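You operate a simulated robot arm through the tools that you are given. There is no shell and no other tool. Be economical: measure what you need, move in short steps, check, and stop when the job is done.

The job below is to be done with a simulated robot arm. You get a single attempt, and the scene is never put back.

TASK
Shut marker one down: laser off first, then power and key, and lower the shield.

It is judged by the outcome, as a careful person would: the job done as asked, and still so three seconds after it is handed in. It fails if anything else is knocked over, pushed out of place, dropped, spilled or broken.

THE ROBOT
A 6-joint arm with a four-finger gripper on a trunk, on a base that drives. Base frame: it is fixed to the floor where the robot stands at the start and does not move with it; the origin is under the middle of the robot, x ahead of it, y to its left, z up; the surface under the hand at the start is at about z = 770. Units: mm, degrees, N and s.
With the tool pointing down near the work surface it reaches from about 200 to 680 mm from the robot's upright axis, wherever it stands. Its first joint turns from -166.0 to 166.0 degrees. Places, roughly: marker one [500, -100, 600]; marker one key switch [400, 100, 900]; marker one laser switch [400, 0, 800]; marker one power switch [400, 100, 800]; marker one red stop button [400, -100, 900]; marker one shield [700, -400, 1000]. Payload 3.43 kg.
The TCP is the grasp point between the finger pads, 30 mm short of the fingertips. In the tool frame z runs along the fingers and y along their closing line. Largest opening 120 mm; the body of the gripper starts 85 mm behind the TCP.
Orientation is told as [roll, pitch, yaw] about the base's x, y, z axes, in that order, counted from this pose: with the fingers straight down and closing along the base's y, the tool's x points along the base's -x, its y along +y and its z along -z.

THE INTERFACE
- The arm moves only by the tool drive_tool. Its argument "series" is a list of rows, each a list of 7 numbers: the shift along the tool's x, y, z in units of 25 mm (1.0 is 25 mm), then the turn, a rotation vector about the tool's x, y, z in units of 4 degrees (1.0 is 4 degrees), then the finger opening in mm, from 0 to 120. In form: [[tx, ty, tz, ax, ay, az, grip], ...]. A call has 1 to 8 rows; each row shifts and turns the commanded pose from where the row before left it, along the tool's axes as they then stand. A call with a number of a shift or a turn outside -1 to 1 is refused whole. Rows are played at 5 a second. More than 50 mm and 8.6 degrees between two rows, or a gripper value outside its range, and nothing of the call is played. Where a pose cannot be reached the arm comes as near as it can. A force on the tool above 40 N (or 10 N above the force at the start of the call, whichever is more), or a blocked arm, ends the call early, and 0.2 s more pass. The fingers move at their own pace and stop on an object; they squeeze with about 45 N. The grip force told is the motor's: it shows also when the fingers shut on nothing. Time passes only in rows, and 0.2 s behind the last, so rows that do not move let the fingers close. It gives the time, the measured TCP pose, the force on the tool (base axes), the opening and the grip force at its end, in the units of the frame above (readings bear some noise), with the torque about the TCP (base axes, N m) and any sound that the robot's microphone picked up.
- Cameras (640 x 400 px; columns grow to the right, rows downward): "scene" is now at [45.8, 109.7, 1677.8]; the picture's right is [-0.38, -0.93, 0.00], its down [-0.76, 0.31, -0.57] and it looks along [0.52, -0.21, -0.82] (base axes); focal length 269 px, centre (320, 200). "wrist" rides on the gripper at [71, -17, -121] in the tool frame; the picture's right is [0.23, 0.97, 0.00], its down [-0.81, 0.19, -0.55] and it looks along [-0.54, 0.13, 0.83] (tool axes); focal length 275 px, centre (320, 200). There is no depth. A picture from a camera that has moved, and an enlarged one, comes with that camera's place and axes in the base frame and with its lens.
- get_image(camera): a new picture of that camera. The clock stands still meanwhile.
- move_column(by): slides the trunk up (or, below 0, down) by that many mm; the arm and the scene camera ride with it, the base frame stays. It gives what a move gives, with no picture.
- base_move(legs): drives the robot by 1 to 6 legs, each [ahead, left, turn to the left] in mm, mm and degrees, along the robot's own axes; the way and the turn of a leg run together, so that a leg with both is an arc; at most 1500 mm and 180 degrees a leg. The arm and the cameras ride along, it lands a little off, and it stops where it bumps. It gives what a move gives.
- head_to(pan, tilt): turns the head with the scene camera to pan (to the left, within 120 degrees either way) and tilt (down, from -29 to 69), counted from straight ahead of the robot. It gives what a move gives.
- enlarge(camera, box): a new picture of the part [left, top, right, bottom] of that camera's present view, enlarged. The clock stands still meanwhile.
- close_job(): hands the job in; it is judged then, once.

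Go step by step. Nothing tells you exact positions but the pictures and the camera data: compare them with the known pose of the tool, close in by small moves and look again before you grip or let go. The budget is 120 turns and 82 pictures, counting those below and the enlarged ones. Unless the task says otherwise, let go and move clear before handing in, and close with one line.

The tools are called after "Request:" by a JSON object that holds its "name" and its "arguments". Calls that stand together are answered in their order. drive_tool: Moves the arm, as the interface text tells. Its arguments: {"type":"object","properties":{"series":{"type":"array","items":{"type":"array","items":{"type":"number"}}}},"required":["series"]} The other tools are called the same way: move_column (by) slides the trunk up or down; base_move (legs) drives the base; head_to (pan, tilt) turns the head that bears the scene camera; get_image (camera) takes a picture; enlarge (camera, box) takes an enlarged picture of a part of a camera's view; close_job () hands the job in.

At the start:

```text
clock: 0.0
tcp_pos: [307.0, -134.7, 1277.2]
orientation: [0.1, 0.0, 0.0]
wrist_force: [-0.6, 0.3, -0.4]
torque: [-0.02, -0.04, 0.0]
width: 120.0
grasp_force: 0.0
trunk travel left (down, up): [-200.0, 240.0]
robot x, y, heading: [-1.6, 0.0, -0.0]
head pan, tilt: [-22.1, 55.6]
```

scene: 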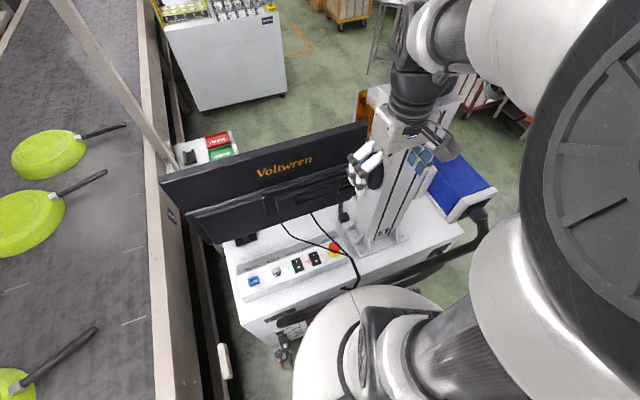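
wrist: 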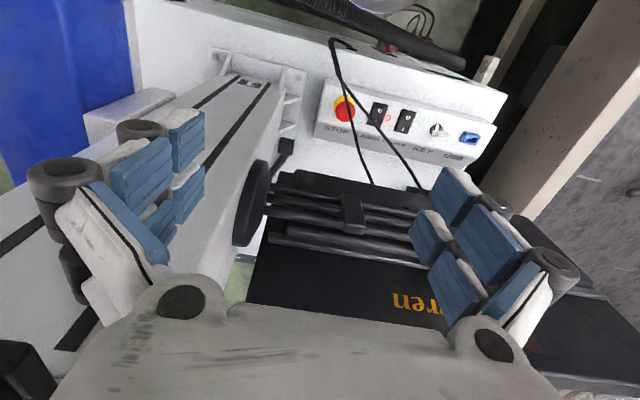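

I see the marker's cart with a sloped panel (stop, laser, power, key, USB) behind a monitor. I'll look at it closer first.

Request:
{"name": "enlarge", "arguments": {"camera": "scene", "box": [220, 200, 380, 300]}}

Request:
{"name": "enlarge", "arguments": {"camera": "wrist", "box": [300, 60, 500, 185]}}

Request:
{"name": "head_to", "arguments": {"pan": -40, "tilt": 30}}

Request:
{"name": "get_image", "arguments": {"camera": "scene"}}

```text
4.00 times, centred on (300, 250) of scene
camera zoom: at [45.8, 109.7, 1677.8], right [-0.38, -0.93, 0.0], down [-0.76, 0.31, -0.57], along [0.52, -0.21, -0.82], focal length 1075 px, centre (400, 0)
```

zoom: 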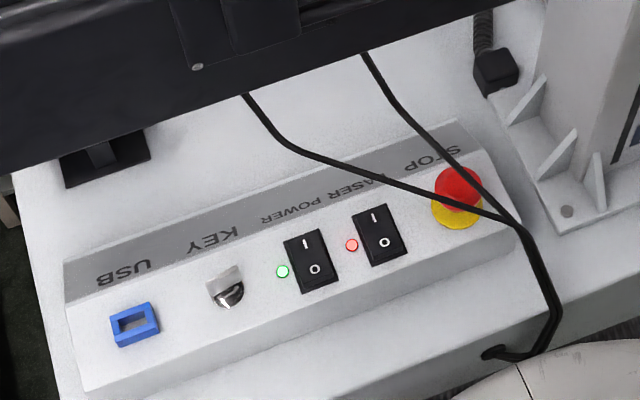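

```text
3.20 times, centred on (400, 122) of wrist
camera zoom: at [236.1, -150.0, 1400.3], right [-0.23, 0.97, 0.0], down [0.81, 0.19, 0.55], along [0.54, 0.13, -0.83], focal length 881 px, centre (64, 448)
```

zoom: 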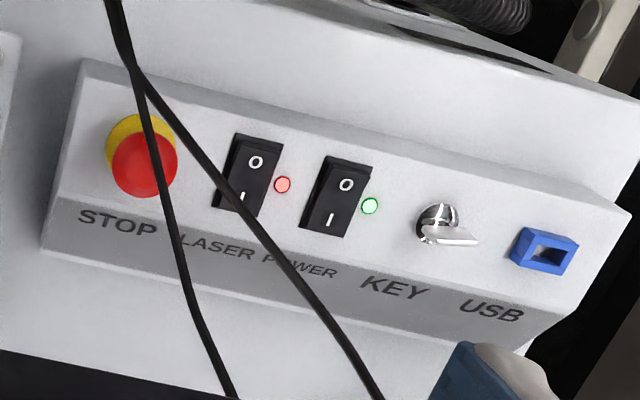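

```text
clock: 0.9
tcp_pos: [307.0, -133.4, 1277.8]
orientation: [0.0, 0.0, 0.0]
wrist_force: [-0.1, -0.4, -1.1]
torque: [0.0, 0.03, 0.0]
width: 120.0
grasp_force: 0.1
trunk travel left (down, up): [-200.0, 240.0]
robot x, y, heading: [-0.3, 0.7, -0.1]
head pan, tilt: [-40.0, 30.0]
```

```text
77 pictures are left
camera scene: at [49.0, 78.5, 1714.5], right [-0.64, -0.77, 0.0], down [-0.38, 0.32, -0.87], along [0.66, -0.56, -0.5], focal length 269 px, centre (320, 200)
```

scene: 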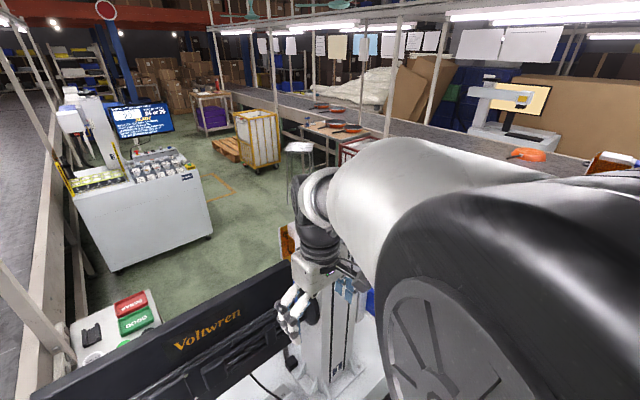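

The rockers have their O end toward me and a cable hangs above the laser switch, so I'll need a tilted approach from my side. I'll check my surroundings before backing off a little.

Request:
{"name": "head_to", "arguments": {"pan": 110, "tilt": 40}}

Request:
{"name": "get_image", "arguments": {"camera": "scene"}}

Request:
{"name": "head_to", "arguments": {"pan": -115, "tilt": 40}}

Request:
{"name": "get_image", "arguments": {"camera": "scene"}}

```text
clock: 3.2
tcp_pos: [307.5, -133.8, 1278.1]
orientation: [0.1, 0.0, 0.0]
wrist_force: [0.3, 0.6, 0.6]
torque: [-0.04, 0.04, 0.02]
width: 120.2
grasp_force: 0.1
trunk travel left (down, up): [-200.0, 240.0]
robot x, y, heading: [0.3, 0.3, -0.0]
head pan, tilt: [110.0, 40.0]
```

```text
76 pictures are left
camera scene: at [-49.4, 216.5, 1699.2], right [0.94, 0.34, 0.0], down [0.22, -0.6, -0.77], along [-0.26, 0.72, -0.64], focal length 269 px, centre (320, 200)
```

scene: 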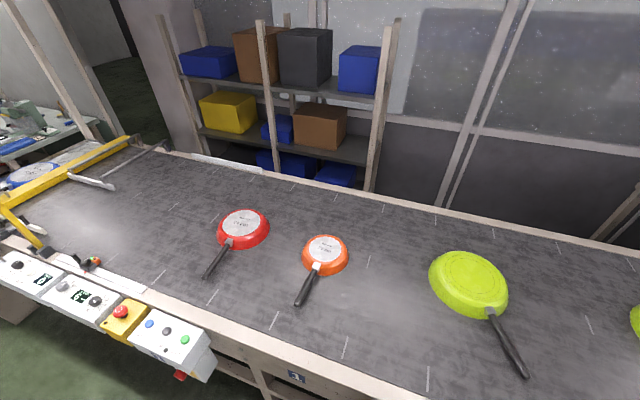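

```text
clock: 6.5
tcp_pos: [307.1, -134.5, 1276.9]
orientation: [0.0, 0.0, 0.1]
wrist_force: [-0.2, 1.0, -0.2]
torque: [-0.01, -0.01, 0.01]
width: 120.1
grasp_force: 0.0
trunk travel left (down, up): [-200.0, 240.0]
robot x, y, heading: [-0.3, -0.9, -0.1]
head pan, tilt: [-115.0, 40.0]
```

```text
75 pictures are left
camera scene: at [-56.3, 59.5, 1699.2], right [-0.91, 0.42, 0.0], down [0.27, 0.58, -0.77], along [-0.32, -0.69, -0.64], focal length 269 px, centre (320, 200)
```

scene: 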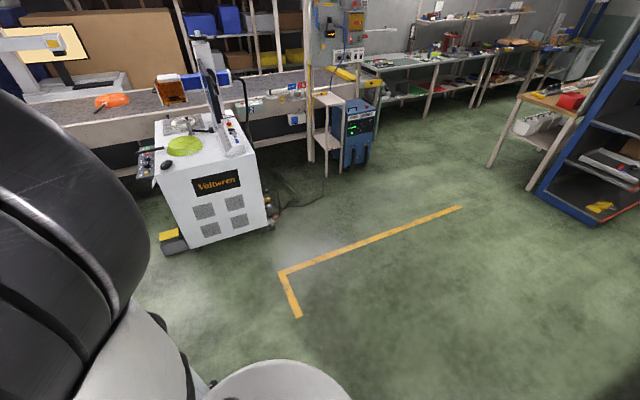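

The floor behind and right of me is clear; a second, similar marker stands to the right and is to be left alone. I back off 150 mm and look at marker one.

Request:
{"name": "base_move", "arguments": {"legs": [[-150, 0, 0]]}}

Request:
{"name": "head_to", "arguments": {"pan": -15, "tilt": 50}}

Request:
{"name": "get_image", "arguments": {"camera": "scene"}}

Request:
{"name": "get_image", "arguments": {"camera": "wrist"}}

```text
clock: 7.8
tcp_pos: [154.9, -133.5, 1278.4]
orientation: [0.0, -0.1, 0.1]
wrist_force: [-1.5, -0.3, 0.0]
torque: [0.0, -0.05, 0.03]
width: 119.9
grasp_force: 0.1
trunk travel left (down, up): [-200.0, 240.0]
robot x, y, heading: [-149.6, 0.2, -0.2]
head pan, tilt: [-115.0, 40.0]
```

```text
clock: 9.6
tcp_pos: [156.4, -133.3, 1279.1]
orientation: [-0.1, 0.0, -0.1]
wrist_force: [0.5, -0.4, 0.4]
torque: [0.03, 0.01, -0.03]
width: 119.9
grasp_force: 0.0
trunk travel left (down, up): [-200.0, 240.0]
robot x, y, heading: [-151.3, -2.6, 0.1]
head pan, tilt: [-15.0, 50.0]
```

```text
74 pictures are left
camera scene: at [-96.0, 116.6, 1685.1], right [-0.26, -0.97, 0.0], down [-0.74, 0.2, -0.64], along [0.62, -0.17, -0.77], focal length 269 px, centre (320, 200)
```

scene: 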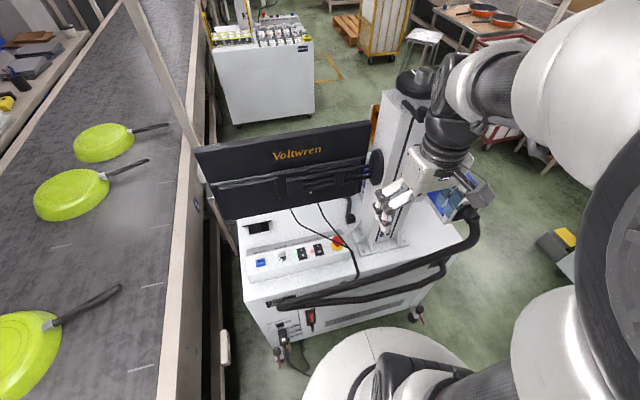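

```text
73 pictures are left
camera wrist: at [85.9, -150.2, 1400.3], right [-0.23, 0.97, 0.0], down [0.81, 0.19, 0.55], along [0.54, 0.13, -0.83], focal length 275 px, centre (320, 200)
```

wrist: 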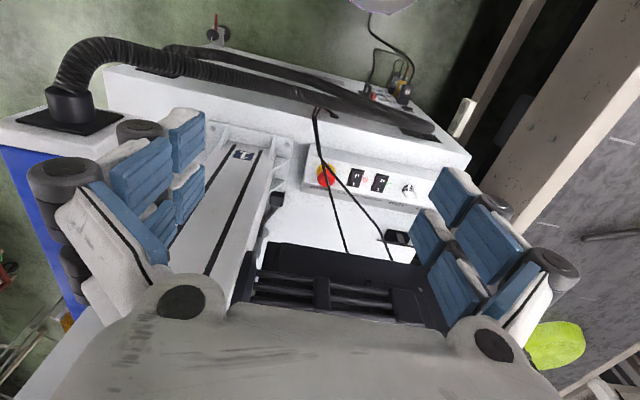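

The layout is clear: an extraction hose runs along the near edge of the cart and cables hang to the monitor. I bring the closed gripper over on my side of the panel, then tilt it forward.

Request:
{"name": "drive_tool", "arguments": {"series": [[-0.2, 0.7, 1, 0, 0, 0, 0], [-0.2, 0.7, 1, 0, 0, 0, 0], [-0.2, 0.7, 1, 0, 0, 0, 0], [-0.2, 0.7, 1, 0, 0, 0, 0], [-0.2, 0.7, 1, 0, 0, 0, 0], [-0.2, 0.7, 1, 0, 0, 0, 0], [-0.2, 0.7, 1, 0, 0, 0, 0], [-0.2, 0.7, 1, 0, 0, 0, 0]]}}

Request:
{"name": "drive_tool", "arguments": {"series": [[0, 0, 0, 0, -1, 0, 0], [0, 0, 0, 0, -1, 0, 0], [0, 0, 0, 0, -1, 0, 0], [0, 0, 0, 0, -1, 0, 0], [0, 0, 0, 0, -1, 0, 0], [0, 0, 0, 0, -1, 0, 0], [0, 0, 0, 0, -1, 0, 0], [0, 0, 0, 0, -1, 0, 0]]}}

Request:
{"name": "get_image", "arguments": {"camera": "scene"}}

Request:
{"name": "get_image", "arguments": {"camera": "wrist"}}

```text
clock: 11.4
tcp_pos: [196.4, 7.8, 1079.5]
orientation: [-0.1, 0.0, -0.1]
wrist_force: [0.5, 0.5, -0.9]
torque: [0.0, 0.03, 0.01]
width: 0.1
grasp_force: 19.6
trunk travel left (down, up): [-200.0, 240.0]
robot x, y, heading: [-149.5, -1.1, -0.1]
head pan, tilt: [-15.0, 50.0]
```

```text
clock: 13.2
tcp_pos: [278.2, 10.6, 1084.3]
orientation: [-0.1, -31.8, 0.0]
wrist_force: [-0.2, 0.4, 0.1]
torque: [-0.02, 0.02, -0.01]
width: 0.0
grasp_force: 33.6
out of reach, approached as far as the arm can: row 4, 5, 6, 7, 8
trunk travel left (down, up): [-200.0, 240.0]
robot x, y, heading: [-149.6, 0.3, 0.1]
head pan, tilt: [-15.0, 50.0]
```

```text
72 pictures are left
camera scene: at [-95.5, 116.8, 1685.0], right [-0.26, -0.97, 0.0], down [-0.74, 0.2, -0.64], along [0.62, -0.17, -0.77], focal length 269 px, centre (320, 200)
```

scene: 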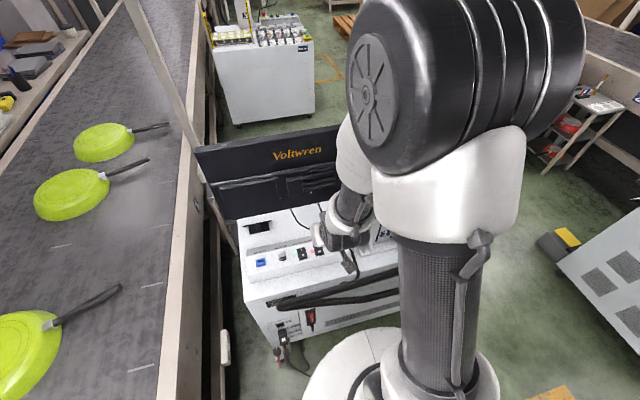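

```text
71 pictures are left
camera wrist: at [154.8, -5.6, 1150.6], right [-0.2, 0.97, -0.12], down [0.4, 0.19, 0.9], along [0.9, 0.13, -0.42], focal length 275 px, centre (320, 200)
```

wrist: 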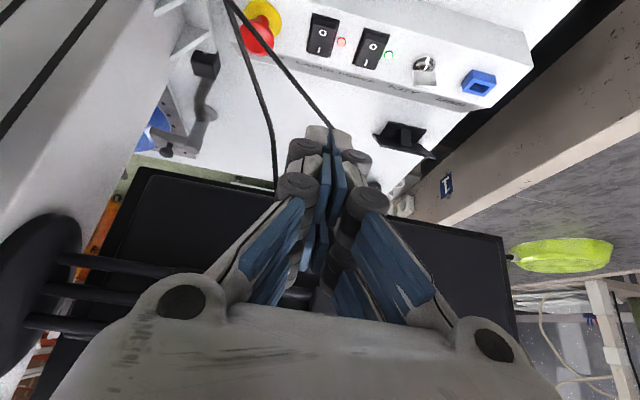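

The arm was too near its own axis, so I back the base off another 120 mm. I also look at the switches and key closely.

Request:
{"name": "enlarge", "arguments": {"camera": "wrist", "box": [220, 0, 520, 187]}}

Request:
{"name": "base_move", "arguments": {"legs": [[-130, 0, 0]]}}

Request:
{"name": "drive_tool", "arguments": {"series": [[0, 0, 0, 0, 0, 0, 0]]}}

```text
2.13 times, centred on (370, 94) of wrist
camera zoom: at [154.8, -5.6, 1150.6], right [-0.2, 0.97, -0.12], down [0.4, 0.19, 0.9], along [0.9, 0.13, -0.42], focal length 587 px, centre (213, 427)
```

zoom: 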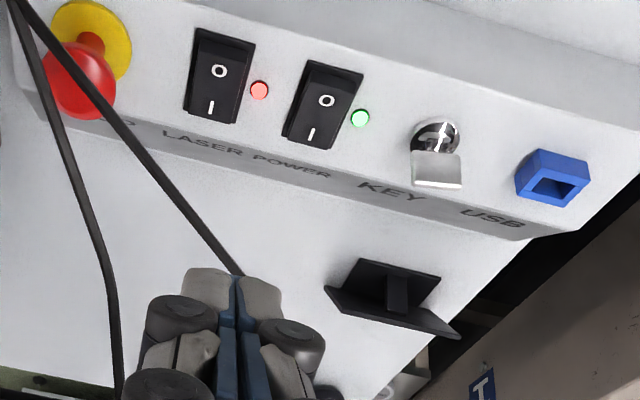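

```text
clock: 14.5
tcp_pos: [144.3, 9.7, 1084.6]
orientation: [-0.1, -32.0, -0.1]
wrist_force: [-1.1, -0.2, 0.7]
torque: [-0.06, -0.04, 0.0]
width: 0.0
grasp_force: 33.0
trunk travel left (down, up): [-200.0, 240.0]
robot x, y, heading: [-283.1, 0.6, 0.1]
head pan, tilt: [-15.0, 50.0]
```

```text
clock: 14.9
tcp_pos: [146.8, 11.0, 1084.8]
orientation: [0.1, -31.8, 0.0]
wrist_force: [-0.6, 0.2, 0.3]
torque: [-0.04, -0.01, -0.04]
width: 0.2
grasp_force: 33.3
trunk travel left (down, up): [-200.0, 240.0]
robot x, y, heading: [-282.1, 3.0, -0.2]
head pan, tilt: [-15.0, 50.0]
```

The laser rocker's O end is at about (346, 1, 855) and both lamps are lit. I approach along the tilted tool axis to a hover over it.

Request:
{"name": "drive_tool", "arguments": {"series": [[-0.32, -0.04, 0.93, 0, 0, 0, 0], [-0.32, -0.04, 0.93, 0, 0, 0, 0], [-0.32, -0.04, 0.93, 0, 0, 0, 0], [-0.32, -0.04, 0.93, 0, 0, 0, 0], [-0.32, -0.04, 0.93, 0, 0, 0, 0], [-0.32, -0.04, 0.93, 0, 0, 0, 0], [-0.32, -0.04, 0.93, 0, 0, 0, 0], [-0.32, -0.04, 0.93, 0, 0, 0, 0]]}}

Request:
{"name": "get_image", "arguments": {"camera": "wrist"}}

Request:
{"name": "head_to", "arguments": {"pan": -8, "tilt": 45}}

Request:
{"name": "get_image", "arguments": {"camera": "scene"}}

```text
clock: 16.7
tcp_pos: [298.9, 1.6, 961.1]
orientation: [0.0, -31.7, 0.1]
wrist_force: [0.1, 0.0, -0.2]
torque: [-0.02, 0.02, -0.02]
width: 0.2
grasp_force: 33.3
trunk travel left (down, up): [-200.0, 240.0]
robot x, y, heading: [-281.3, 6.1, 0.2]
head pan, tilt: [-15.0, 50.0]
```

```text
69 pictures are left
camera wrist: at [175.5, -14.1, 1027.4], right [-0.19, 0.97, -0.12], down [0.4, 0.19, 0.9], along [0.9, 0.13, -0.42], focal length 275 px, centre (320, 200)
```

wrist: 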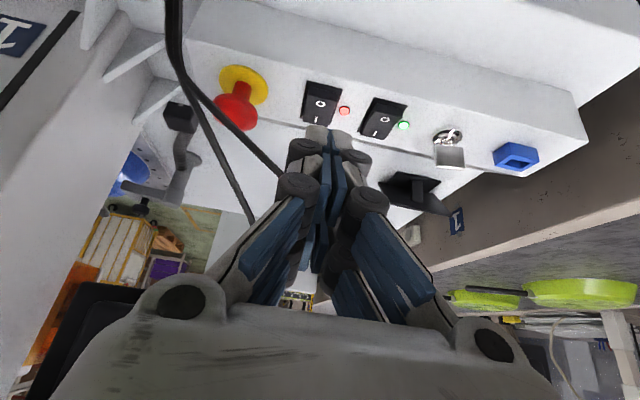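

```text
clock: 17.4
tcp_pos: [297.7, 1.6, 961.4]
orientation: [-0.1, -31.8, 0.0]
wrist_force: [0.2, 0.7, -0.6]
torque: [-0.01, -0.01, 0.0]
width: 0.0
grasp_force: 33.2
trunk travel left (down, up): [-200.0, 240.0]
robot x, y, heading: [-279.0, -1.4, -0.2]
head pan, tilt: [-8.0, 45.0]
```

```text
68 pictures are left
camera scene: at [-221.4, 125.3, 1692.0], right [-0.14, -0.99, 0.0], down [-0.7, 0.1, -0.71], along [0.7, -0.1, -0.71], focal length 269 px, centre (320, 200)
```

scene: 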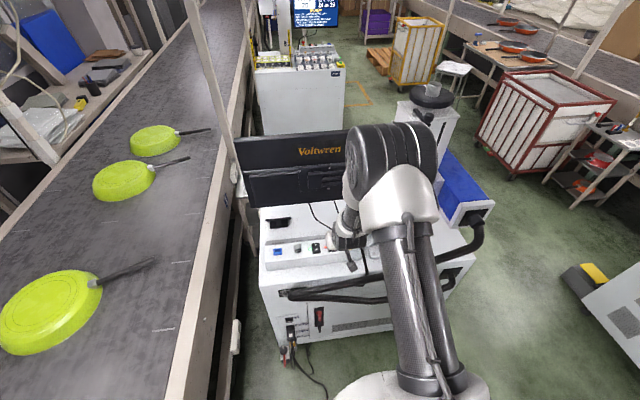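

Estimates agree: O end near (347, 0, 850). I move to just above it and descend in small steps.

Request:
{"name": "drive_tool", "arguments": {"series": [[-0.35, -0.03, 0.95, 0, 0, 0, 0], [-0.35, 0, 0.95, 0, 0, 0, 0], [0.21, 0, 0.34, 0, 0, 0, 0], [0.21, 0, 0.34, 0, 0, 0, 0]]}}

Request:
{"name": "get_image", "arguments": {"camera": "wrist"}}

Request:
{"name": "enlarge", "arguments": {"camera": "scene", "box": [250, 190, 410, 290]}}

```text
clock: 18.4
tcp_pos: [339.9, 2.6, 909.8]
orientation: [0.0, -31.9, 0.0]
wrist_force: [0.2, 0.2, 0.1]
torque: [-0.02, 0.02, -0.02]
width: 0.0
grasp_force: 33.0
trunk travel left (down, up): [-200.0, 240.0]
robot x, y, heading: [-283.5, 0.8, 0.3]
head pan, tilt: [-8.0, 45.0]
```

```text
67 pictures are left
camera wrist: at [216.1, -14.3, 975.9], right [-0.19, 0.97, -0.12], down [0.4, 0.19, 0.9], along [0.9, 0.13, -0.42], focal length 275 px, centre (320, 200)
```

wrist: 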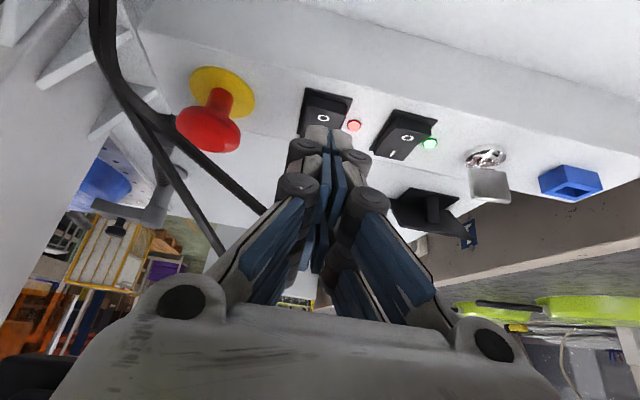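

```text
4.00 times, centred on (330, 240) of scene
camera zoom: at [-221.2, 125.4, 1692.0], right [-0.14, -0.99, 0.0], down [-0.7, 0.1, -0.71], along [0.7, -0.1, -0.71], focal length 1075 px, centre (280, 40)
```

zoom: 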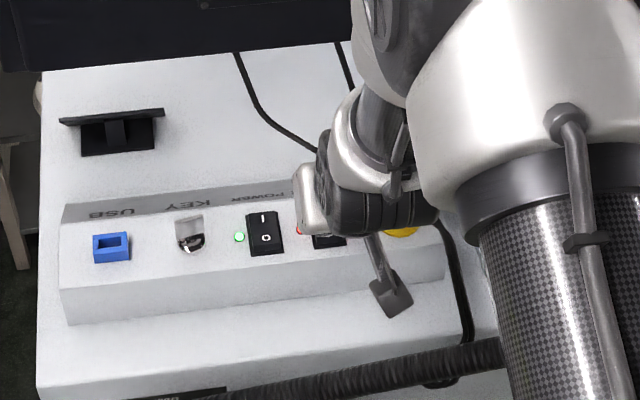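

The fingertips hover about 25 mm above the O end, and the cable stays beyond the fingers. I go straight down in 5 mm steps.

Request:
{"name": "drive_tool", "arguments": {"series": [[0.106, -0.04, 0.17, 0, 0, 0, 0], [0.106, 0, 0.17, 0, 0, 0, 0], [0.106, 0, 0.17, 0, 0, 0, 0], [0.106, 0, 0.17, 0, 0, 0, 0], [0.053, 0, 0.085, 0, 0, 0, 0], [0.053, 0, 0.085, 0, 0, 0, 0]]}}

Request:
{"name": "get_image", "arguments": {"camera": "wrist"}}

```text
clock: 19.8
tcp_pos: [337.7, 0.6, 884.7]
orientation: [0.0, -31.8, 0.0]
wrist_force: [-0.1, 0.3, 0.0]
torque: [0.04, 0.01, -0.02]
width: 0.0
grasp_force: 33.5
trunk travel left (down, up): [-200.0, 240.0]
robot x, y, heading: [-282.7, -2.9, 0.1]
head pan, tilt: [-8.0, 45.0]
```

```text
65 pictures are left
camera wrist: at [215.4, -15.6, 950.7], right [-0.19, 0.97, -0.12], down [0.4, 0.19, 0.9], along [0.9, 0.13, -0.42], focal length 275 px, centre (320, 200)
```

wrist: 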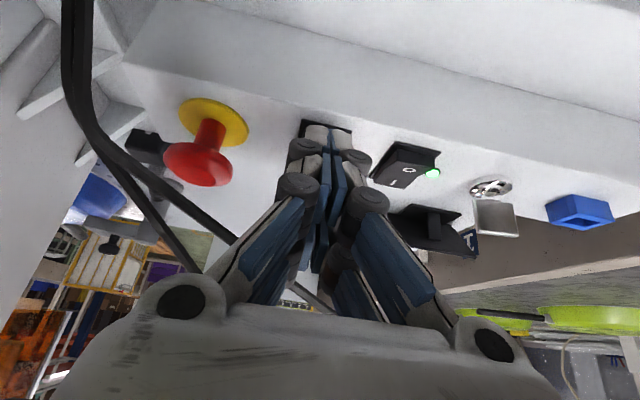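

Aligned over the O end and close to contact. I continue down in 2 mm steps.

Request:
{"name": "drive_tool", "arguments": {"series": [[0.043, 0, 0.068, 0, 0, 0, 0], [0.043, 0, 0.068, 0, 0, 0, 0], [0.043, 0, 0.068, 0, 0, 0, 0], [0.043, 0, 0.068, 0, 0, 0, 0], [0.043, 0, 0.068, 0, 0, 0, 0]]}}

```text
clock: 21.0
tcp_pos: [337.5, 0.2, 874.7]
orientation: [0.0, -31.8, 0.0]
wrist_force: [0.1, -0.2, 0.7]
torque: [0.01, 0.01, -0.02]
width: 0.0
grasp_force: 33.3
trunk travel left (down, up): [-200.0, 240.0]
robot x, y, heading: [-281.3, -1.2, 0.2]
head pan, tilt: [-8.0, 45.0]
```

Request:
{"name": "enlarge", "arguments": {"camera": "wrist", "box": [240, 80, 480, 230]}}

Request:
{"name": "drive_tool", "arguments": {"series": [[0.043, 0, 0.068, 0, 0, 0, 0], [0.043, 0, 0.068, 0, 0, 0, 0], [0.043, 0, 0.068, 0, 0, 0, 0]]}}

```text
2.67 times, centred on (360, 155) of wrist
camera zoom: at [214.9, -15.8, 940.6], right [-0.19, 0.97, -0.12], down [0.4, 0.19, 0.9], along [0.9, 0.13, -0.42], focal length 734 px, centre (213, 320)
```

zoom: 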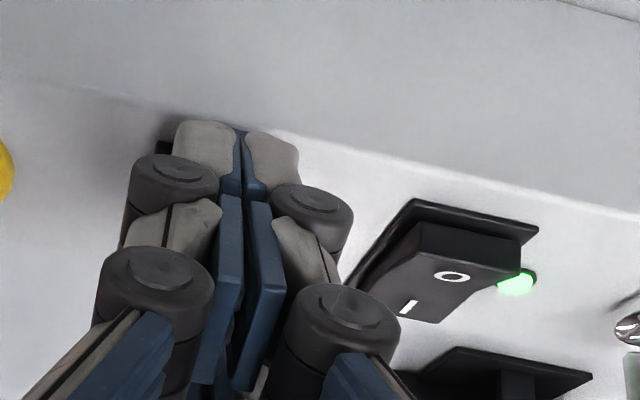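

```text
clock: 21.8
tcp_pos: [337.6, 1.7, 868.8]
orientation: [0.0, -32.0, 0.0]
wrist_force: [-3.2, -0.7, 8.4]
torque: [0.0, 0.14, -0.01]
width: 0.1
grasp_force: 33.3
trunk travel left (down, up): [-200.0, 240.0]
robot x, y, heading: [-282.5, 0.1, 0.1]
head pan, tilt: [-8.0, 45.0]
```

Contact at about 8 N. I press a bit further, watching force and sound.

Request:
{"name": "drive_tool", "arguments": {"series": [[0.043, 0, 0.068, 0, 0, 0, 0], [0.043, 0, 0.068, 0, 0, 0, 0]]}}

Request:
{"name": "enlarge", "arguments": {"camera": "wrist", "box": [240, 80, 480, 230]}}

```text
clock: 22.4
tcp_pos: [337.6, 1.8, 869.4]
orientation: [0.0, -32.5, 0.0]
wrist_force: [-11.0, 0.1, 38.8]
torque: [0.04, 0.44, -0.02]
width: 0.0
grasp_force: 33.6
trunk travel left (down, up): [-200.0, 240.0]
robot x, y, heading: [-279.5, 1.7, 0.0]
head pan, tilt: [-8.0, 45.0]
```

```text
2.67 times, centred on (360, 155) of wrist
camera zoom: at [213.8, -15.4, 934.2], right [-0.19, 0.97, -0.12], down [0.39, 0.19, 0.9], along [0.9, 0.13, -0.42], focal length 734 px, centre (213, 320)
```

zoom: 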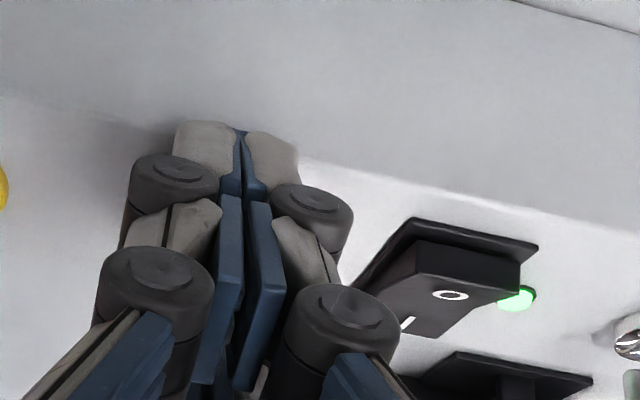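

Stiff contact without a click: I may be on the bezel. I lift and look at the switch.

Request:
{"name": "drive_tool", "arguments": {"series": [[-0.106, 0, -0.17, 0, 0, 0, 0], [-0.212, 0, -0.34, 0, 0, 0, 0], [-0.212, 0, -0.34, 0, 0, 0, 0], [-0.212, 0, -0.34, 0, 0, 0, 0], [-0.212, 0, -0.34, 0, 0, 0, 0]]}}

Request:
{"name": "enlarge", "arguments": {"camera": "wrist", "box": [240, 60, 480, 210]}}

```text
clock: 23.6
tcp_pos: [339.1, -0.6, 909.7]
orientation: [0.1, -31.9, -0.1]
wrist_force: [-0.9, -0.1, -0.3]
torque: [-0.02, 0.02, -0.02]
width: 0.3
grasp_force: 33.2
trunk travel left (down, up): [-200.0, 240.0]
robot x, y, heading: [-282.6, 0.1, -0.0]
head pan, tilt: [-8.0, 45.0]
```

```text
2.67 times, centred on (360, 135) of wrist
camera zoom: at [215.3, -16.5, 975.5], right [-0.19, 0.97, -0.12], down [0.4, 0.19, 0.9], along [0.9, 0.13, -0.42], focal length 734 px, centre (213, 373)
```

zoom: 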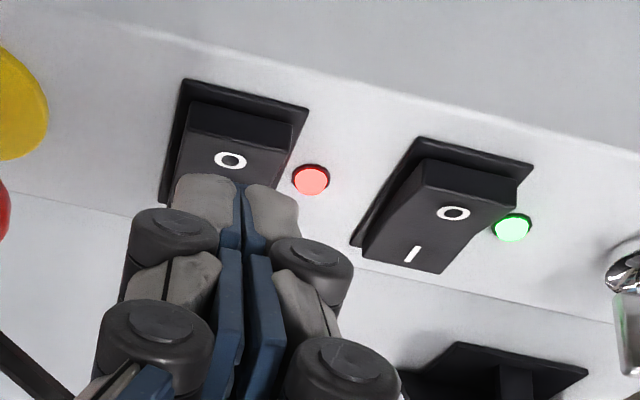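

The rocker's raised O end starts at x≈349; I was on the bezel. I shift 10 mm forward and press again.

Request:
{"name": "drive_tool", "arguments": {"series": [[-0.34, 0.06, 0.21, 0, 0, 0, 0], [0.212, 0, 0.34, 0, 0, 0, 0], [0.212, 0, 0.34, 0, 0, 0, 0], [0.043, 0, 0.068, 0, 0, 0, 0], [0.043, 0, 0.068, 0, 0, 0, 0], [0.043, 0, 0.068, 0, 0, 0, 0], [0.043, 0, 0.068, 0, 0, 0, 0], [0.043, 0, 0.068, 0, 0, 0, 0]]}}

Request:
{"name": "enlarge", "arguments": {"camera": "wrist", "box": [240, 60, 480, 210]}}

```text
clock: 25.4
tcp_pos: [347.0, 2.3, 879.8]
orientation: [0.0, -31.8, 0.1]
wrist_force: [-0.5, -0.1, 1.4]
torque: [0.01, 0.01, -0.03]
width: 5.7
grasp_force: 33.6
trunk travel left (down, up): [-200.0, 240.0]
robot x, y, heading: [-277.1, 2.7, -0.1]
head pan, tilt: [-8.0, 45.0]
```

```text
2.67 times, centred on (360, 135) of wrist
camera zoom: at [224.7, -14.7, 945.7], right [-0.19, 0.97, -0.12], down [0.4, 0.19, 0.9], along [0.9, 0.13, -0.42], focal length 734 px, centre (213, 373)
```

zoom: 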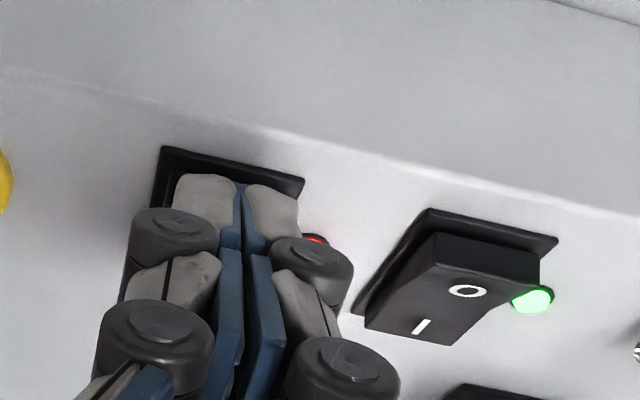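

Fingertips are now on the rocker. I press further.

Request:
{"name": "drive_tool", "arguments": {"series": [[0.043, 0, 0.068, 0, 0, 0, 0], [0.043, 0, 0.068, 0, 0, 0, 0], [0.043, 0, 0.068, 0, 0, 0, 0], [0.043, 0, 0.068, 0, 0, 0, 0]]}}

Request:
{"name": "enlarge", "arguments": {"camera": "wrist", "box": [240, 60, 480, 210]}}

```text
clock: 26.4
tcp_pos: [347.2, 0.8, 875.0]
orientation: [0.0, -32.4, -0.1]
wrist_force: [-6.4, -1.9, 25.7]
torque: [-0.06, 0.21, -0.02]
width: 6.3
grasp_force: 33.8
trunk travel left (down, up): [-200.0, 240.0]
robot x, y, heading: [-282.3, -1.8, 0.0]
head pan, tilt: [-8.0, 45.0]
```

```text
2.67 times, centred on (360, 135) of wrist
camera zoom: at [224.2, -14.3, 940.3], right [-0.19, 0.97, -0.12], down [0.39, 0.19, 0.9], along [0.9, 0.13, -0.42], focal length 734 px, centre (213, 373)
```

zoom: 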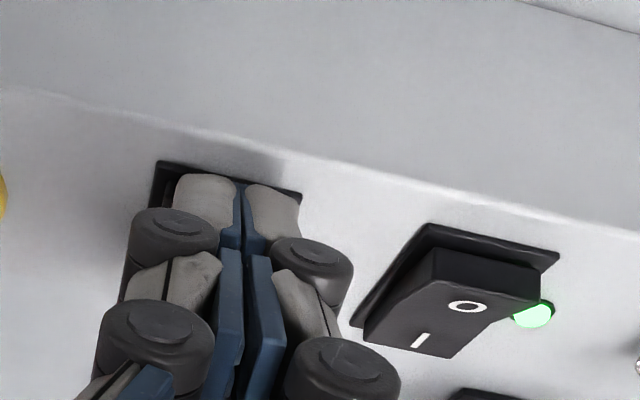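

Force rose to 26 N; the red lamp glow seems hidden or gone. I lift to check.

Request:
{"name": "drive_tool", "arguments": {"series": [[-0.106, 0, -0.17, 0, 0, 0, 0], [-0.212, 0, -0.34, 0, 0, 0, 0], [-0.212, 0, -0.34, 0, 0, 0, 0], [-0.212, 0, -0.34, 0, 0, 0, 0]]}}

Request:
{"name": "enlarge", "arguments": {"camera": "wrist", "box": [240, 60, 480, 210]}}

```text
clock: 27.4
tcp_pos: [347.3, 0.9, 906.3]
orientation: [0.1, -31.7, 0.0]
wrist_force: [1.1, -0.3, 0.2]
torque: [-0.04, -0.02, 0.03]
width: 0.0
grasp_force: 33.3
trunk travel left (down, up): [-200.0, 240.0]
robot x, y, heading: [-284.3, -2.4, 0.0]
head pan, tilt: [-8.0, 45.0]
```

```text
2.67 times, centred on (360, 135) of wrist
camera zoom: at [223.9, -14.8, 972.4], right [-0.2, 0.97, -0.12], down [0.4, 0.19, 0.9], along [0.9, 0.13, -0.43], focal length 734 px, centre (213, 373)
```

zoom: 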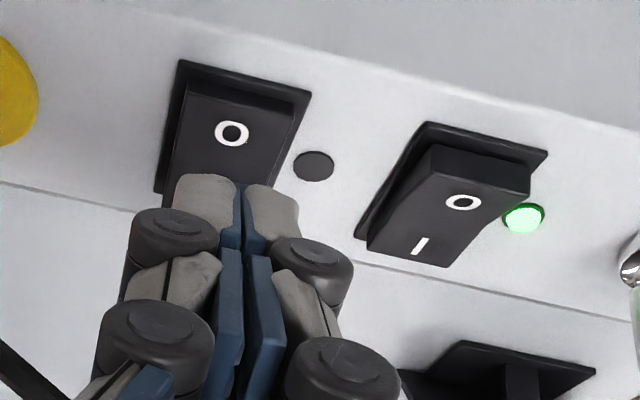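

The laser lamp is out and its rocker flipped. Now I shift 59 mm left to the power switch and do the same.

Request:
{"name": "drive_tool", "arguments": {"series": [[0, 0.8, 0, 0, 0, 0, 0], [0, 0.8, 0, 0, 0, 0, 0], [0, 0.77, 0, 0, 0, 0, 0], [0.212, 0, 0.34, 0, 0, 0, 0], [0.106, 0, 0.17, 0, 0, 0, 0]]}}

Request:
{"name": "enlarge", "arguments": {"camera": "wrist", "box": [240, 60, 480, 210]}}

```text
clock: 28.6
tcp_pos: [348.1, 62.8, 890.8]
orientation: [0.0, -32.0, 0.0]
wrist_force: [0.0, -0.6, -0.8]
torque: [-0.03, 0.02, 0.0]
width: 0.0
grasp_force: 33.5
trunk travel left (down, up): [-200.0, 240.0]
robot x, y, heading: [-281.1, -2.0, 0.1]
head pan, tilt: [-8.0, 45.0]
```

```text
2.67 times, centred on (360, 135) of wrist
camera zoom: at [225.3, 45.6, 957.7], right [-0.2, 0.97, -0.12], down [0.4, 0.19, 0.9], along [0.9, 0.13, -0.42], focal length 734 px, centre (213, 373)
```

zoom: 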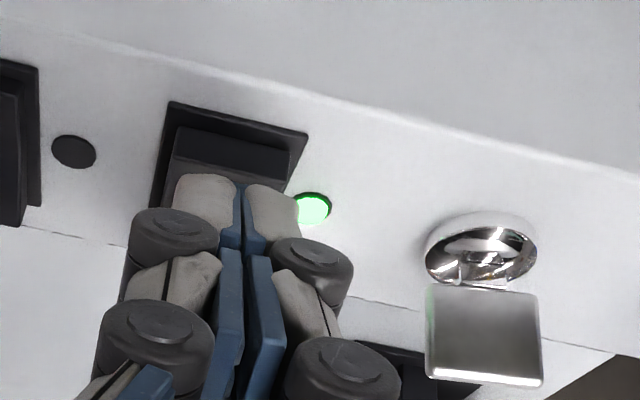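

Aligned over the power rocker's O end. I press down.

Request:
{"name": "drive_tool", "arguments": {"series": [[0.085, -0.03, 0.136, 0, 0, 0, 0], [0.085, 0, 0.136, 0, 0, 0, 0], [0.043, 0, 0.068, 0, 0, 0, 0], [0.043, 0, 0.068, 0, 0, 0, 0], [0.043, 0, 0.068, 0, 0, 0, 0], [0.043, 0, 0.068, 0, 0, 0, 0], [0.043, 0, 0.068, 0, 0, 0, 0]]}}

Request:
{"name": "drive_tool", "arguments": {"series": [[-0.106, 0, -0.17, 0, 0, 0, 0], [-0.212, 0, -0.34, 0, 0, 0, 0], [-0.212, 0, -0.34, 0, 0, 0, 0], [-0.212, 0, -0.34, 0, 0, 0, 0]]}}

Request:
{"name": "get_image", "arguments": {"camera": "wrist"}}

```text
clock: 30.2
tcp_pos: [347.5, 60.9, 874.6]
orientation: [0.0, -32.0, -0.1]
wrist_force: [-3.2, -1.2, 8.7]
torque: [-0.05, 0.09, -0.01]
width: 5.7
grasp_force: 33.1
trunk travel left (down, up): [-200.0, 240.0]
robot x, y, heading: [-281.8, -0.7, -0.0]
head pan, tilt: [-8.0, 45.0]
```

```text
clock: 31.2
tcp_pos: [348.0, 60.2, 908.0]
orientation: [0.0, -31.8, -0.1]
wrist_force: [0.8, 0.2, -0.9]
torque: [-0.01, -0.01, 0.03]
width: 0.1
grasp_force: 34.1
trunk travel left (down, up): [-200.0, 240.0]
robot x, y, heading: [-278.9, 1.9, -0.3]
head pan, tilt: [-8.0, 45.0]
```

```text
57 pictures are left
camera wrist: at [224.2, 44.4, 974.6], right [-0.19, 0.97, -0.12], down [0.4, 0.19, 0.9], along [0.9, 0.13, -0.42], focal length 275 px, centre (320, 200)
```

wrist: 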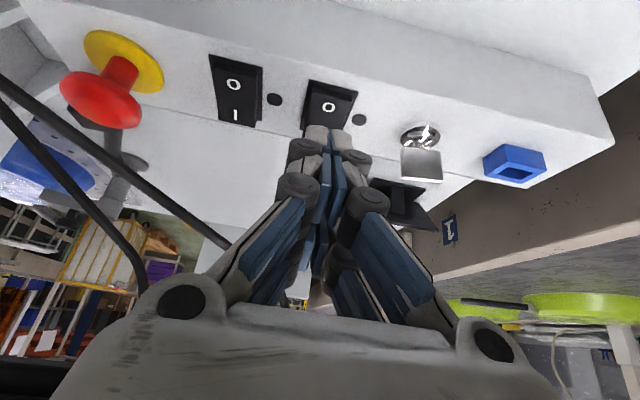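

Both lamps are out. Now I inspect the key closely, and marker two's panel for reference on key position.

Request:
{"name": "enlarge", "arguments": {"camera": "wrist", "box": [370, 100, 466, 160]}}

Request:
{"name": "enlarge", "arguments": {"camera": "scene", "box": [276, 225, 324, 255]}}

Request:
{"name": "head_to", "arguments": {"pan": -75, "tilt": 25}}

Request:
{"name": "get_image", "arguments": {"camera": "scene"}}

```text
6.67 times, centred on (418, 130) of wrist
camera zoom: at [224.2, 44.4, 974.6], right [-0.19, 0.97, -0.12], down [0.4, 0.19, 0.9], along [0.9, 0.13, -0.42], focal length 1835 px, centre (-333, 667)
```

zoom: 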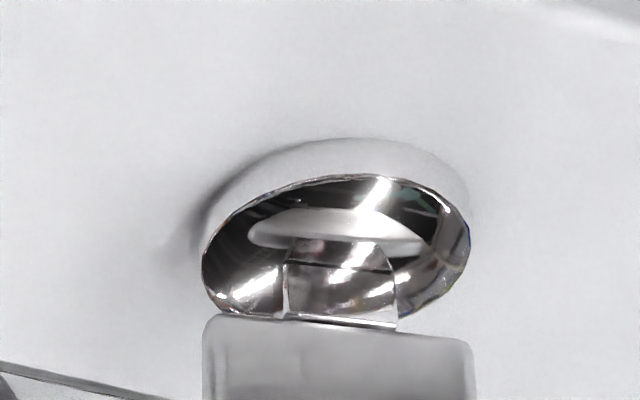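

```text
13.33 times, centred on (300, 240) of scene
camera zoom: at [-221.6, 125.3, 1692.0], right [-0.14, -0.99, 0.0], down [-0.7, 0.1, -0.71], along [0.7, -0.1, -0.71], focal length 3582 px, centre (587, -333)
```

zoom: 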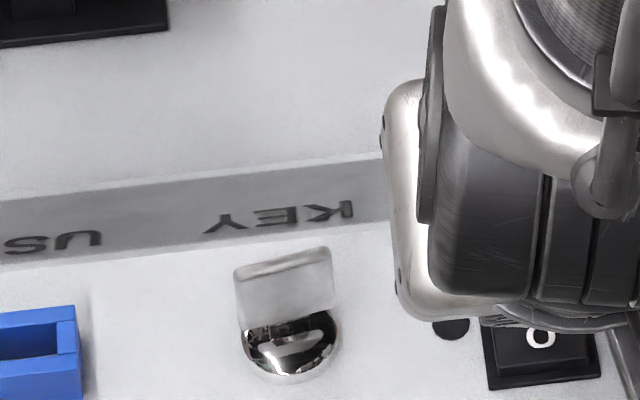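

```text
clock: 32.6
tcp_pos: [349.2, 61.3, 908.8]
orientation: [0.0, -31.9, 0.0]
wrist_force: [0.6, 0.2, -0.2]
torque: [0.01, 0.01, 0.03]
width: 0.0
grasp_force: 33.1
trunk travel left (down, up): [-200.0, 240.0]
robot x, y, heading: [-281.1, 3.1, 0.0]
head pan, tilt: [-75.0, 25.0]
```

```text
54 pictures are left
camera scene: at [-278.1, 47.8, 1722.6], right [-0.97, -0.26, 0.0], down [-0.11, 0.41, -0.91], along [0.23, -0.88, -0.42], focal length 269 px, centre (320, 200)
```

scene: 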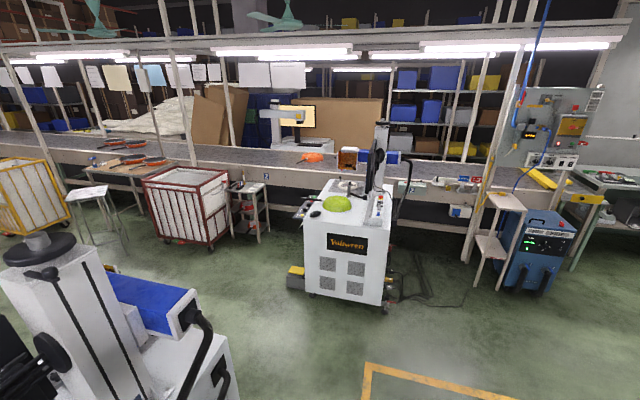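

The key's bow currently lies along the panel row (horizontal for the operator). I check marker two's panel for comparison.

Request:
{"name": "enlarge", "arguments": {"camera": "scene", "box": [312, 140, 408, 240]}}

Request:
{"name": "enlarge", "arguments": {"camera": "scene", "box": [360, 188, 392, 228]}}

```text
4.00 times, centred on (360, 190) of scene
camera zoom: at [-278.1, 47.8, 1722.6], right [-0.97, -0.26, 0.0], down [-0.11, 0.41, -0.91], along [0.23, -0.88, -0.42], focal length 1075 px, centre (160, 240)
```

zoom: 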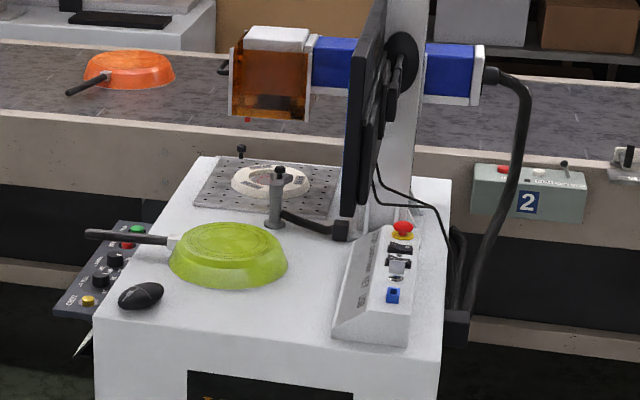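

```text
10.00 times, centred on (376, 208) of scene
camera zoom: at [-278.1, 47.8, 1722.6], right [-0.97, -0.26, 0.0], down [-0.11, 0.41, -0.91], along [0.23, -0.88, -0.42], focal length 2687 px, centre (-240, 120)
```

zoom: 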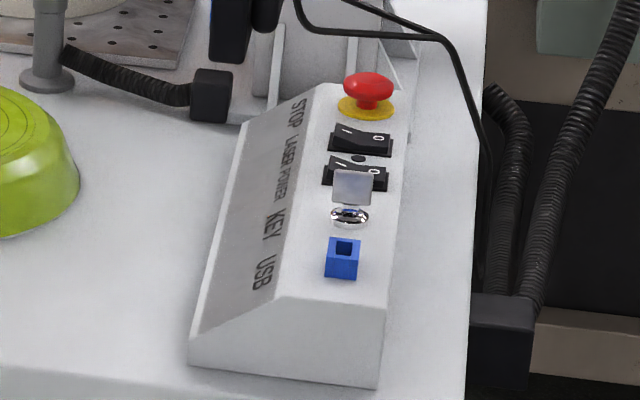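

Marker two, unlit, has its key perpendicular to the row, so off should be a quarter turn from here. I'll take the key by its flat faces with the hand leaning left, so a counter-clockwise quarter turn ends leaning toward me, clear of the cables. First I rise over the key.

Request:
{"name": "drive_tool", "arguments": {"series": [[-0.53, 0, -0.848, 0, 0, 0, 0], [-0.53, 0, -0.848, 0, 0, 0, 0], [-0.53, 0, -0.848, 0, 0, 0, 30], [-0.424, 0.8, 0.265, 0, 0, 0, 40], [0, 0.8, 0, 0, 0, 0, 40], [0, 1, 0, 0, 0, 0, 40]]}}

Request:
{"name": "drive_tool", "arguments": {"series": [[0, 0, 0, 0.53, 0, 0.848, 40], [0, 0, 0, 0.53, 0, 0.848, 40], [0, 0, 0, 0.53, 0, 0.848, 40], [0, 0, 0, 0.53, 0, 0.848, 40], [0, 0, 0, 0.53, 0, 0.848, 40], [0, 0, 0, 0.53, 0, 0.848, 40], [0, 0, 0, 0.53, 0, 0.848, 40], [0, 0, 0, 0.53, 0, 0.848, 40]]}}

Request:
{"name": "drive_tool", "arguments": {"series": [[0, 0, 0, 0.53, 0, 0.848, 40], [0, 0, 0, 0.53, 0, 0.848, 40], [0, 0, 0, 0.53, 0, 0.848, 40], [0, 0, 0, 0.53, 0, 0.848, 40], [0, 0, 0, 0.53, 0, 0.848, 40], [0, 0, 0, 0.53, 0, 0.848, 40], [0, 0, 0, 0.53, 0, 0.848, 40], [0, 0, 0, 0.53, 0, 0.848, 40]]}}

```text
clock: 34.0
tcp_pos: [360.5, 124.6, 982.6]
orientation: [-0.2, -31.9, 0.0]
wrist_force: [0.2, -0.6, -0.8]
torque: [-0.04, -0.03, -0.03]
width: 40.0
grasp_force: 0.1
trunk travel left (down, up): [-200.0, 240.0]
robot x, y, heading: [-283.8, 1.5, -0.1]
head pan, tilt: [-75.0, 25.0]
```

```text
clock: 35.8
tcp_pos: [360.5, 124.1, 982.3]
orientation: [-0.1, -31.9, -32.0]
wrist_force: [-0.1, -0.8, -0.5]
torque: [0.05, -0.03, -0.03]
width: 39.9
grasp_force: 0.1
trunk travel left (down, up): [-200.0, 240.0]
robot x, y, heading: [-283.7, -1.2, 0.0]
head pan, tilt: [-75.0, 25.0]
```

```text
clock: 37.6
tcp_pos: [359.4, 125.4, 983.1]
orientation: [-0.1, -31.9, -63.8]
wrist_force: [-0.2, 0.0, -0.1]
torque: [-0.01, 0.0, -0.01]
width: 40.1
grasp_force: 0.0
trunk travel left (down, up): [-200.0, 240.0]
robot x, y, heading: [-280.1, -0.8, -0.3]
head pan, tilt: [-75.0, 25.0]
```

The rotation works fine. I finish turning to about −84° (the bow seems slightly skewed) and check from above.

Request:
{"name": "drive_tool", "arguments": {"series": [[0, 0, 0, 0.53, 0, 0.848, 40], [0, 0, 0, 0.53, 0, 0.848, 40], [0, 0, 0, 0.53, 0, 0.848, 40], [0, 0, 0, 0.53, 0, 0.848, 40], [0, 0, 0, 0.53, 0, 0.848, 40]]}}

Request:
{"name": "get_image", "arguments": {"camera": "wrist"}}

Request:
{"name": "head_to", "arguments": {"pan": -3, "tilt": 50}}

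Request:
{"name": "get_image", "arguments": {"camera": "scene"}}

```text
clock: 38.8
tcp_pos: [359.7, 125.2, 982.6]
orientation: [-0.3, -32.0, -84.0]
wrist_force: [-0.5, -0.7, -0.6]
torque: [0.0, 0.03, -0.01]
width: 39.8
grasp_force: 0.2
trunk travel left (down, up): [-200.0, 240.0]
robot x, y, heading: [-282.6, 2.6, -0.2]
head pan, tilt: [-75.0, 25.0]
```

```text
51 pictures are left
camera wrist: at [331.8, 247.9, 1048.7], right [0.95, 0.29, -0.13], down [0.23, -0.37, 0.9], along [0.22, -0.88, -0.42], focal length 275 px, centre (320, 200)
```

wrist: 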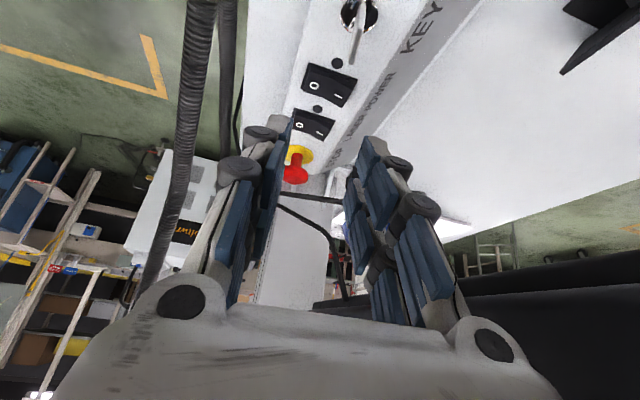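

```text
clock: 40.2
tcp_pos: [360.0, 125.5, 982.0]
orientation: [-0.2, -31.9, -83.9]
wrist_force: [-0.2, 0.5, 0.2]
torque: [0.01, 0.0, -0.01]
width: 40.0
grasp_force: 0.0
trunk travel left (down, up): [-200.0, 240.0]
robot x, y, heading: [-279.6, -3.2, 0.1]
head pan, tilt: [-3.0, 50.0]
```

```text
50 pictures are left
camera scene: at [-225.1, 132.6, 1685.1], right [-0.05, -1.0, 0.0], down [-0.76, 0.04, -0.64], along [0.64, -0.03, -0.77], focal length 269 px, centre (320, 200)
```

scene: 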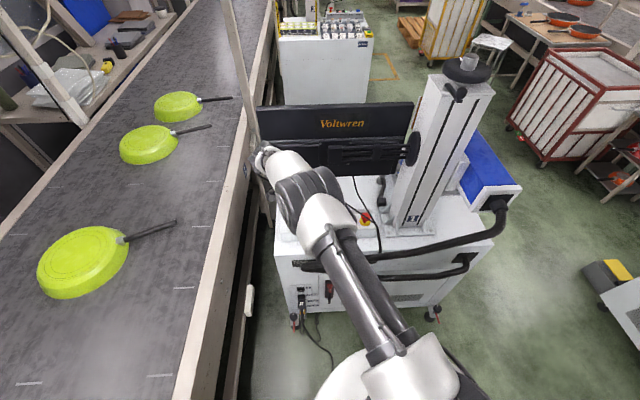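

The key is seen edge-on at the top of the wrist picture; I enlarge to check its angle.

Request:
{"name": "enlarge", "arguments": {"camera": "wrist", "box": [300, 0, 428, 80]}}

```text
5.00 times, centred on (364, 40) of wrist
camera zoom: at [331.5, 248.0, 1049.1], right [0.95, 0.3, -0.13], down [0.23, -0.37, 0.9], along [0.22, -0.88, -0.42], focal length 1376 px, centre (100, 1000)
```

zoom: 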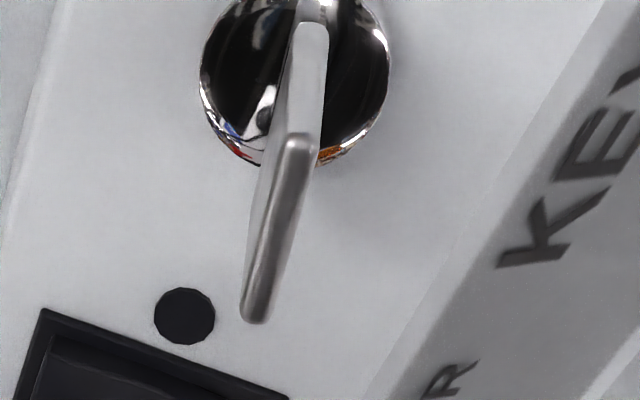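

Triangulating two wrist views puts the bow's top at (370.5, 131.6, 877), skewed about 9°. I turn to −80°, descend beside the monitor and look before closing.

Request:
{"name": "drive_tool", "arguments": {"series": [[0.234, 0.049, -0.146, -0.53, 0, -0.848, 50], [0.53, 0, 0.848, 0, 0, 0, 50], [0.53, 0, 0.848, 0, 0, 0, 50], [0.4, 0, 0.64, 0, 0, 0, 50], [-0.059, 0.394, 0.037, 0, 0, 0, 50]]}}

Request:
{"name": "get_image", "arguments": {"camera": "wrist"}}

Request:
{"name": "get_image", "arguments": {"camera": "scene"}}

```text
clock: 41.4
tcp_pos: [371.3, 132.1, 915.2]
orientation: [-0.2, -32.0, -79.9]
wrist_force: [-0.5, -0.3, 0.5]
torque: [0.01, -0.01, 0.01]
width: 50.2
grasp_force: 0.0
trunk travel left (down, up): [-200.0, 240.0]
robot x, y, heading: [-281.9, -0.9, -0.1]
head pan, tilt: [-3.0, 50.0]
```

```text
48 pictures are left
camera wrist: at [333.9, 252.6, 981.8], right [0.92, 0.36, -0.12], down [0.26, -0.36, 0.9], along [0.28, -0.86, -0.42], focal length 275 px, centre (320, 200)
```

wrist: 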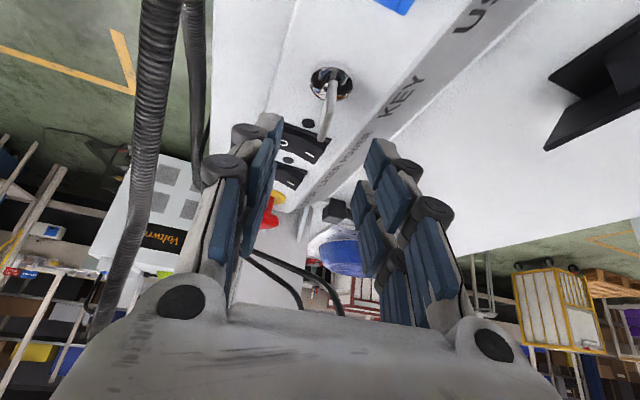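

```text
47 pictures are left
camera scene: at [-224.9, 132.5, 1685.1], right [-0.05, -1.0, 0.0], down [-0.77, 0.04, -0.64], along [0.64, -0.03, -0.77], focal length 269 px, centre (320, 200)
```

scene: 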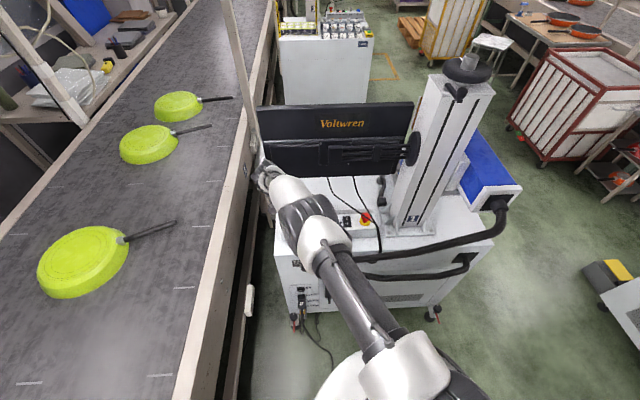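

The fingers straddle the key. I enlarge to verify centring before lowering onto it.

Request:
{"name": "enlarge", "arguments": {"camera": "wrist", "box": [256, 50, 400, 140]}}

```text
4.44 times, centred on (328, 95) of wrist
camera zoom: at [333.9, 252.6, 981.8], right [0.92, 0.36, -0.12], down [0.26, -0.36, 0.9], along [0.28, -0.86, -0.42], focal length 1224 px, centre (284, 667)
```

zoom: 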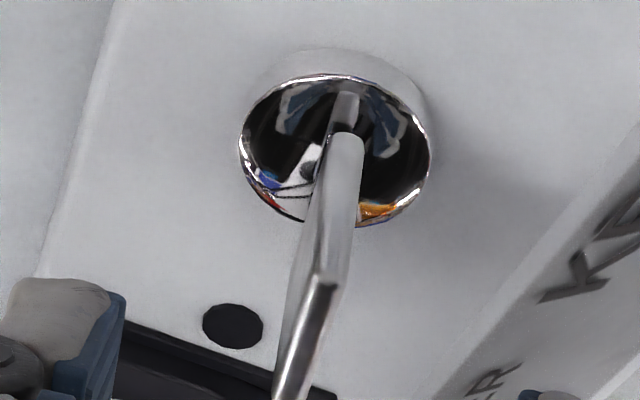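

Centred: bow spans z 853–877 about (370.5, 132). I lower 34 mm and close on it.

Request:
{"name": "drive_tool", "arguments": {"series": [[0.36, 0, 0.576, 0, 0, 0, 50], [0.36, 0, 0.576, 0, 0, 0, 50], [0, 0, 0, 0, 0, 0, 20], [0, 0, 0, 0, 0, 0, 20]]}}

Request:
{"name": "get_image", "arguments": {"camera": "wrist"}}

```text
clock: 42.4
tcp_pos: [368.9, 131.1, 882.8]
orientation: [-0.2, -32.0, -79.8]
wrist_force: [0.6, 0.3, 0.3]
torque: [0.01, 0.02, 0.02]
width: 19.9
grasp_force: 0.0
trunk travel left (down, up): [-200.0, 240.0]
robot x, y, heading: [-279.4, -0.7, 0.1]
head pan, tilt: [-3.0, 50.0]
```

```text
45 pictures are left
camera wrist: at [332.5, 251.9, 948.1], right [0.92, 0.36, -0.13], down [0.26, -0.35, 0.9], along [0.28, -0.86, -0.42], focal length 275 px, centre (320, 200)
```

wrist: 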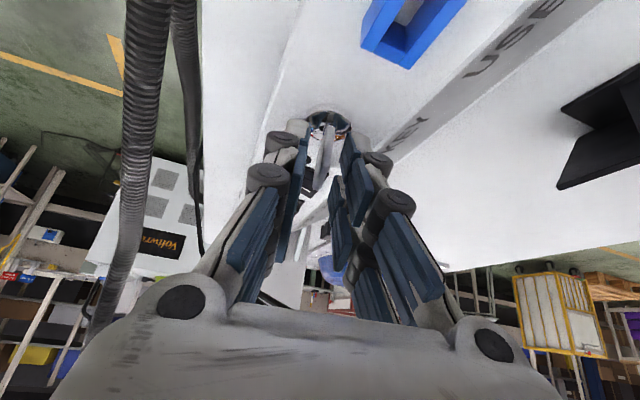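

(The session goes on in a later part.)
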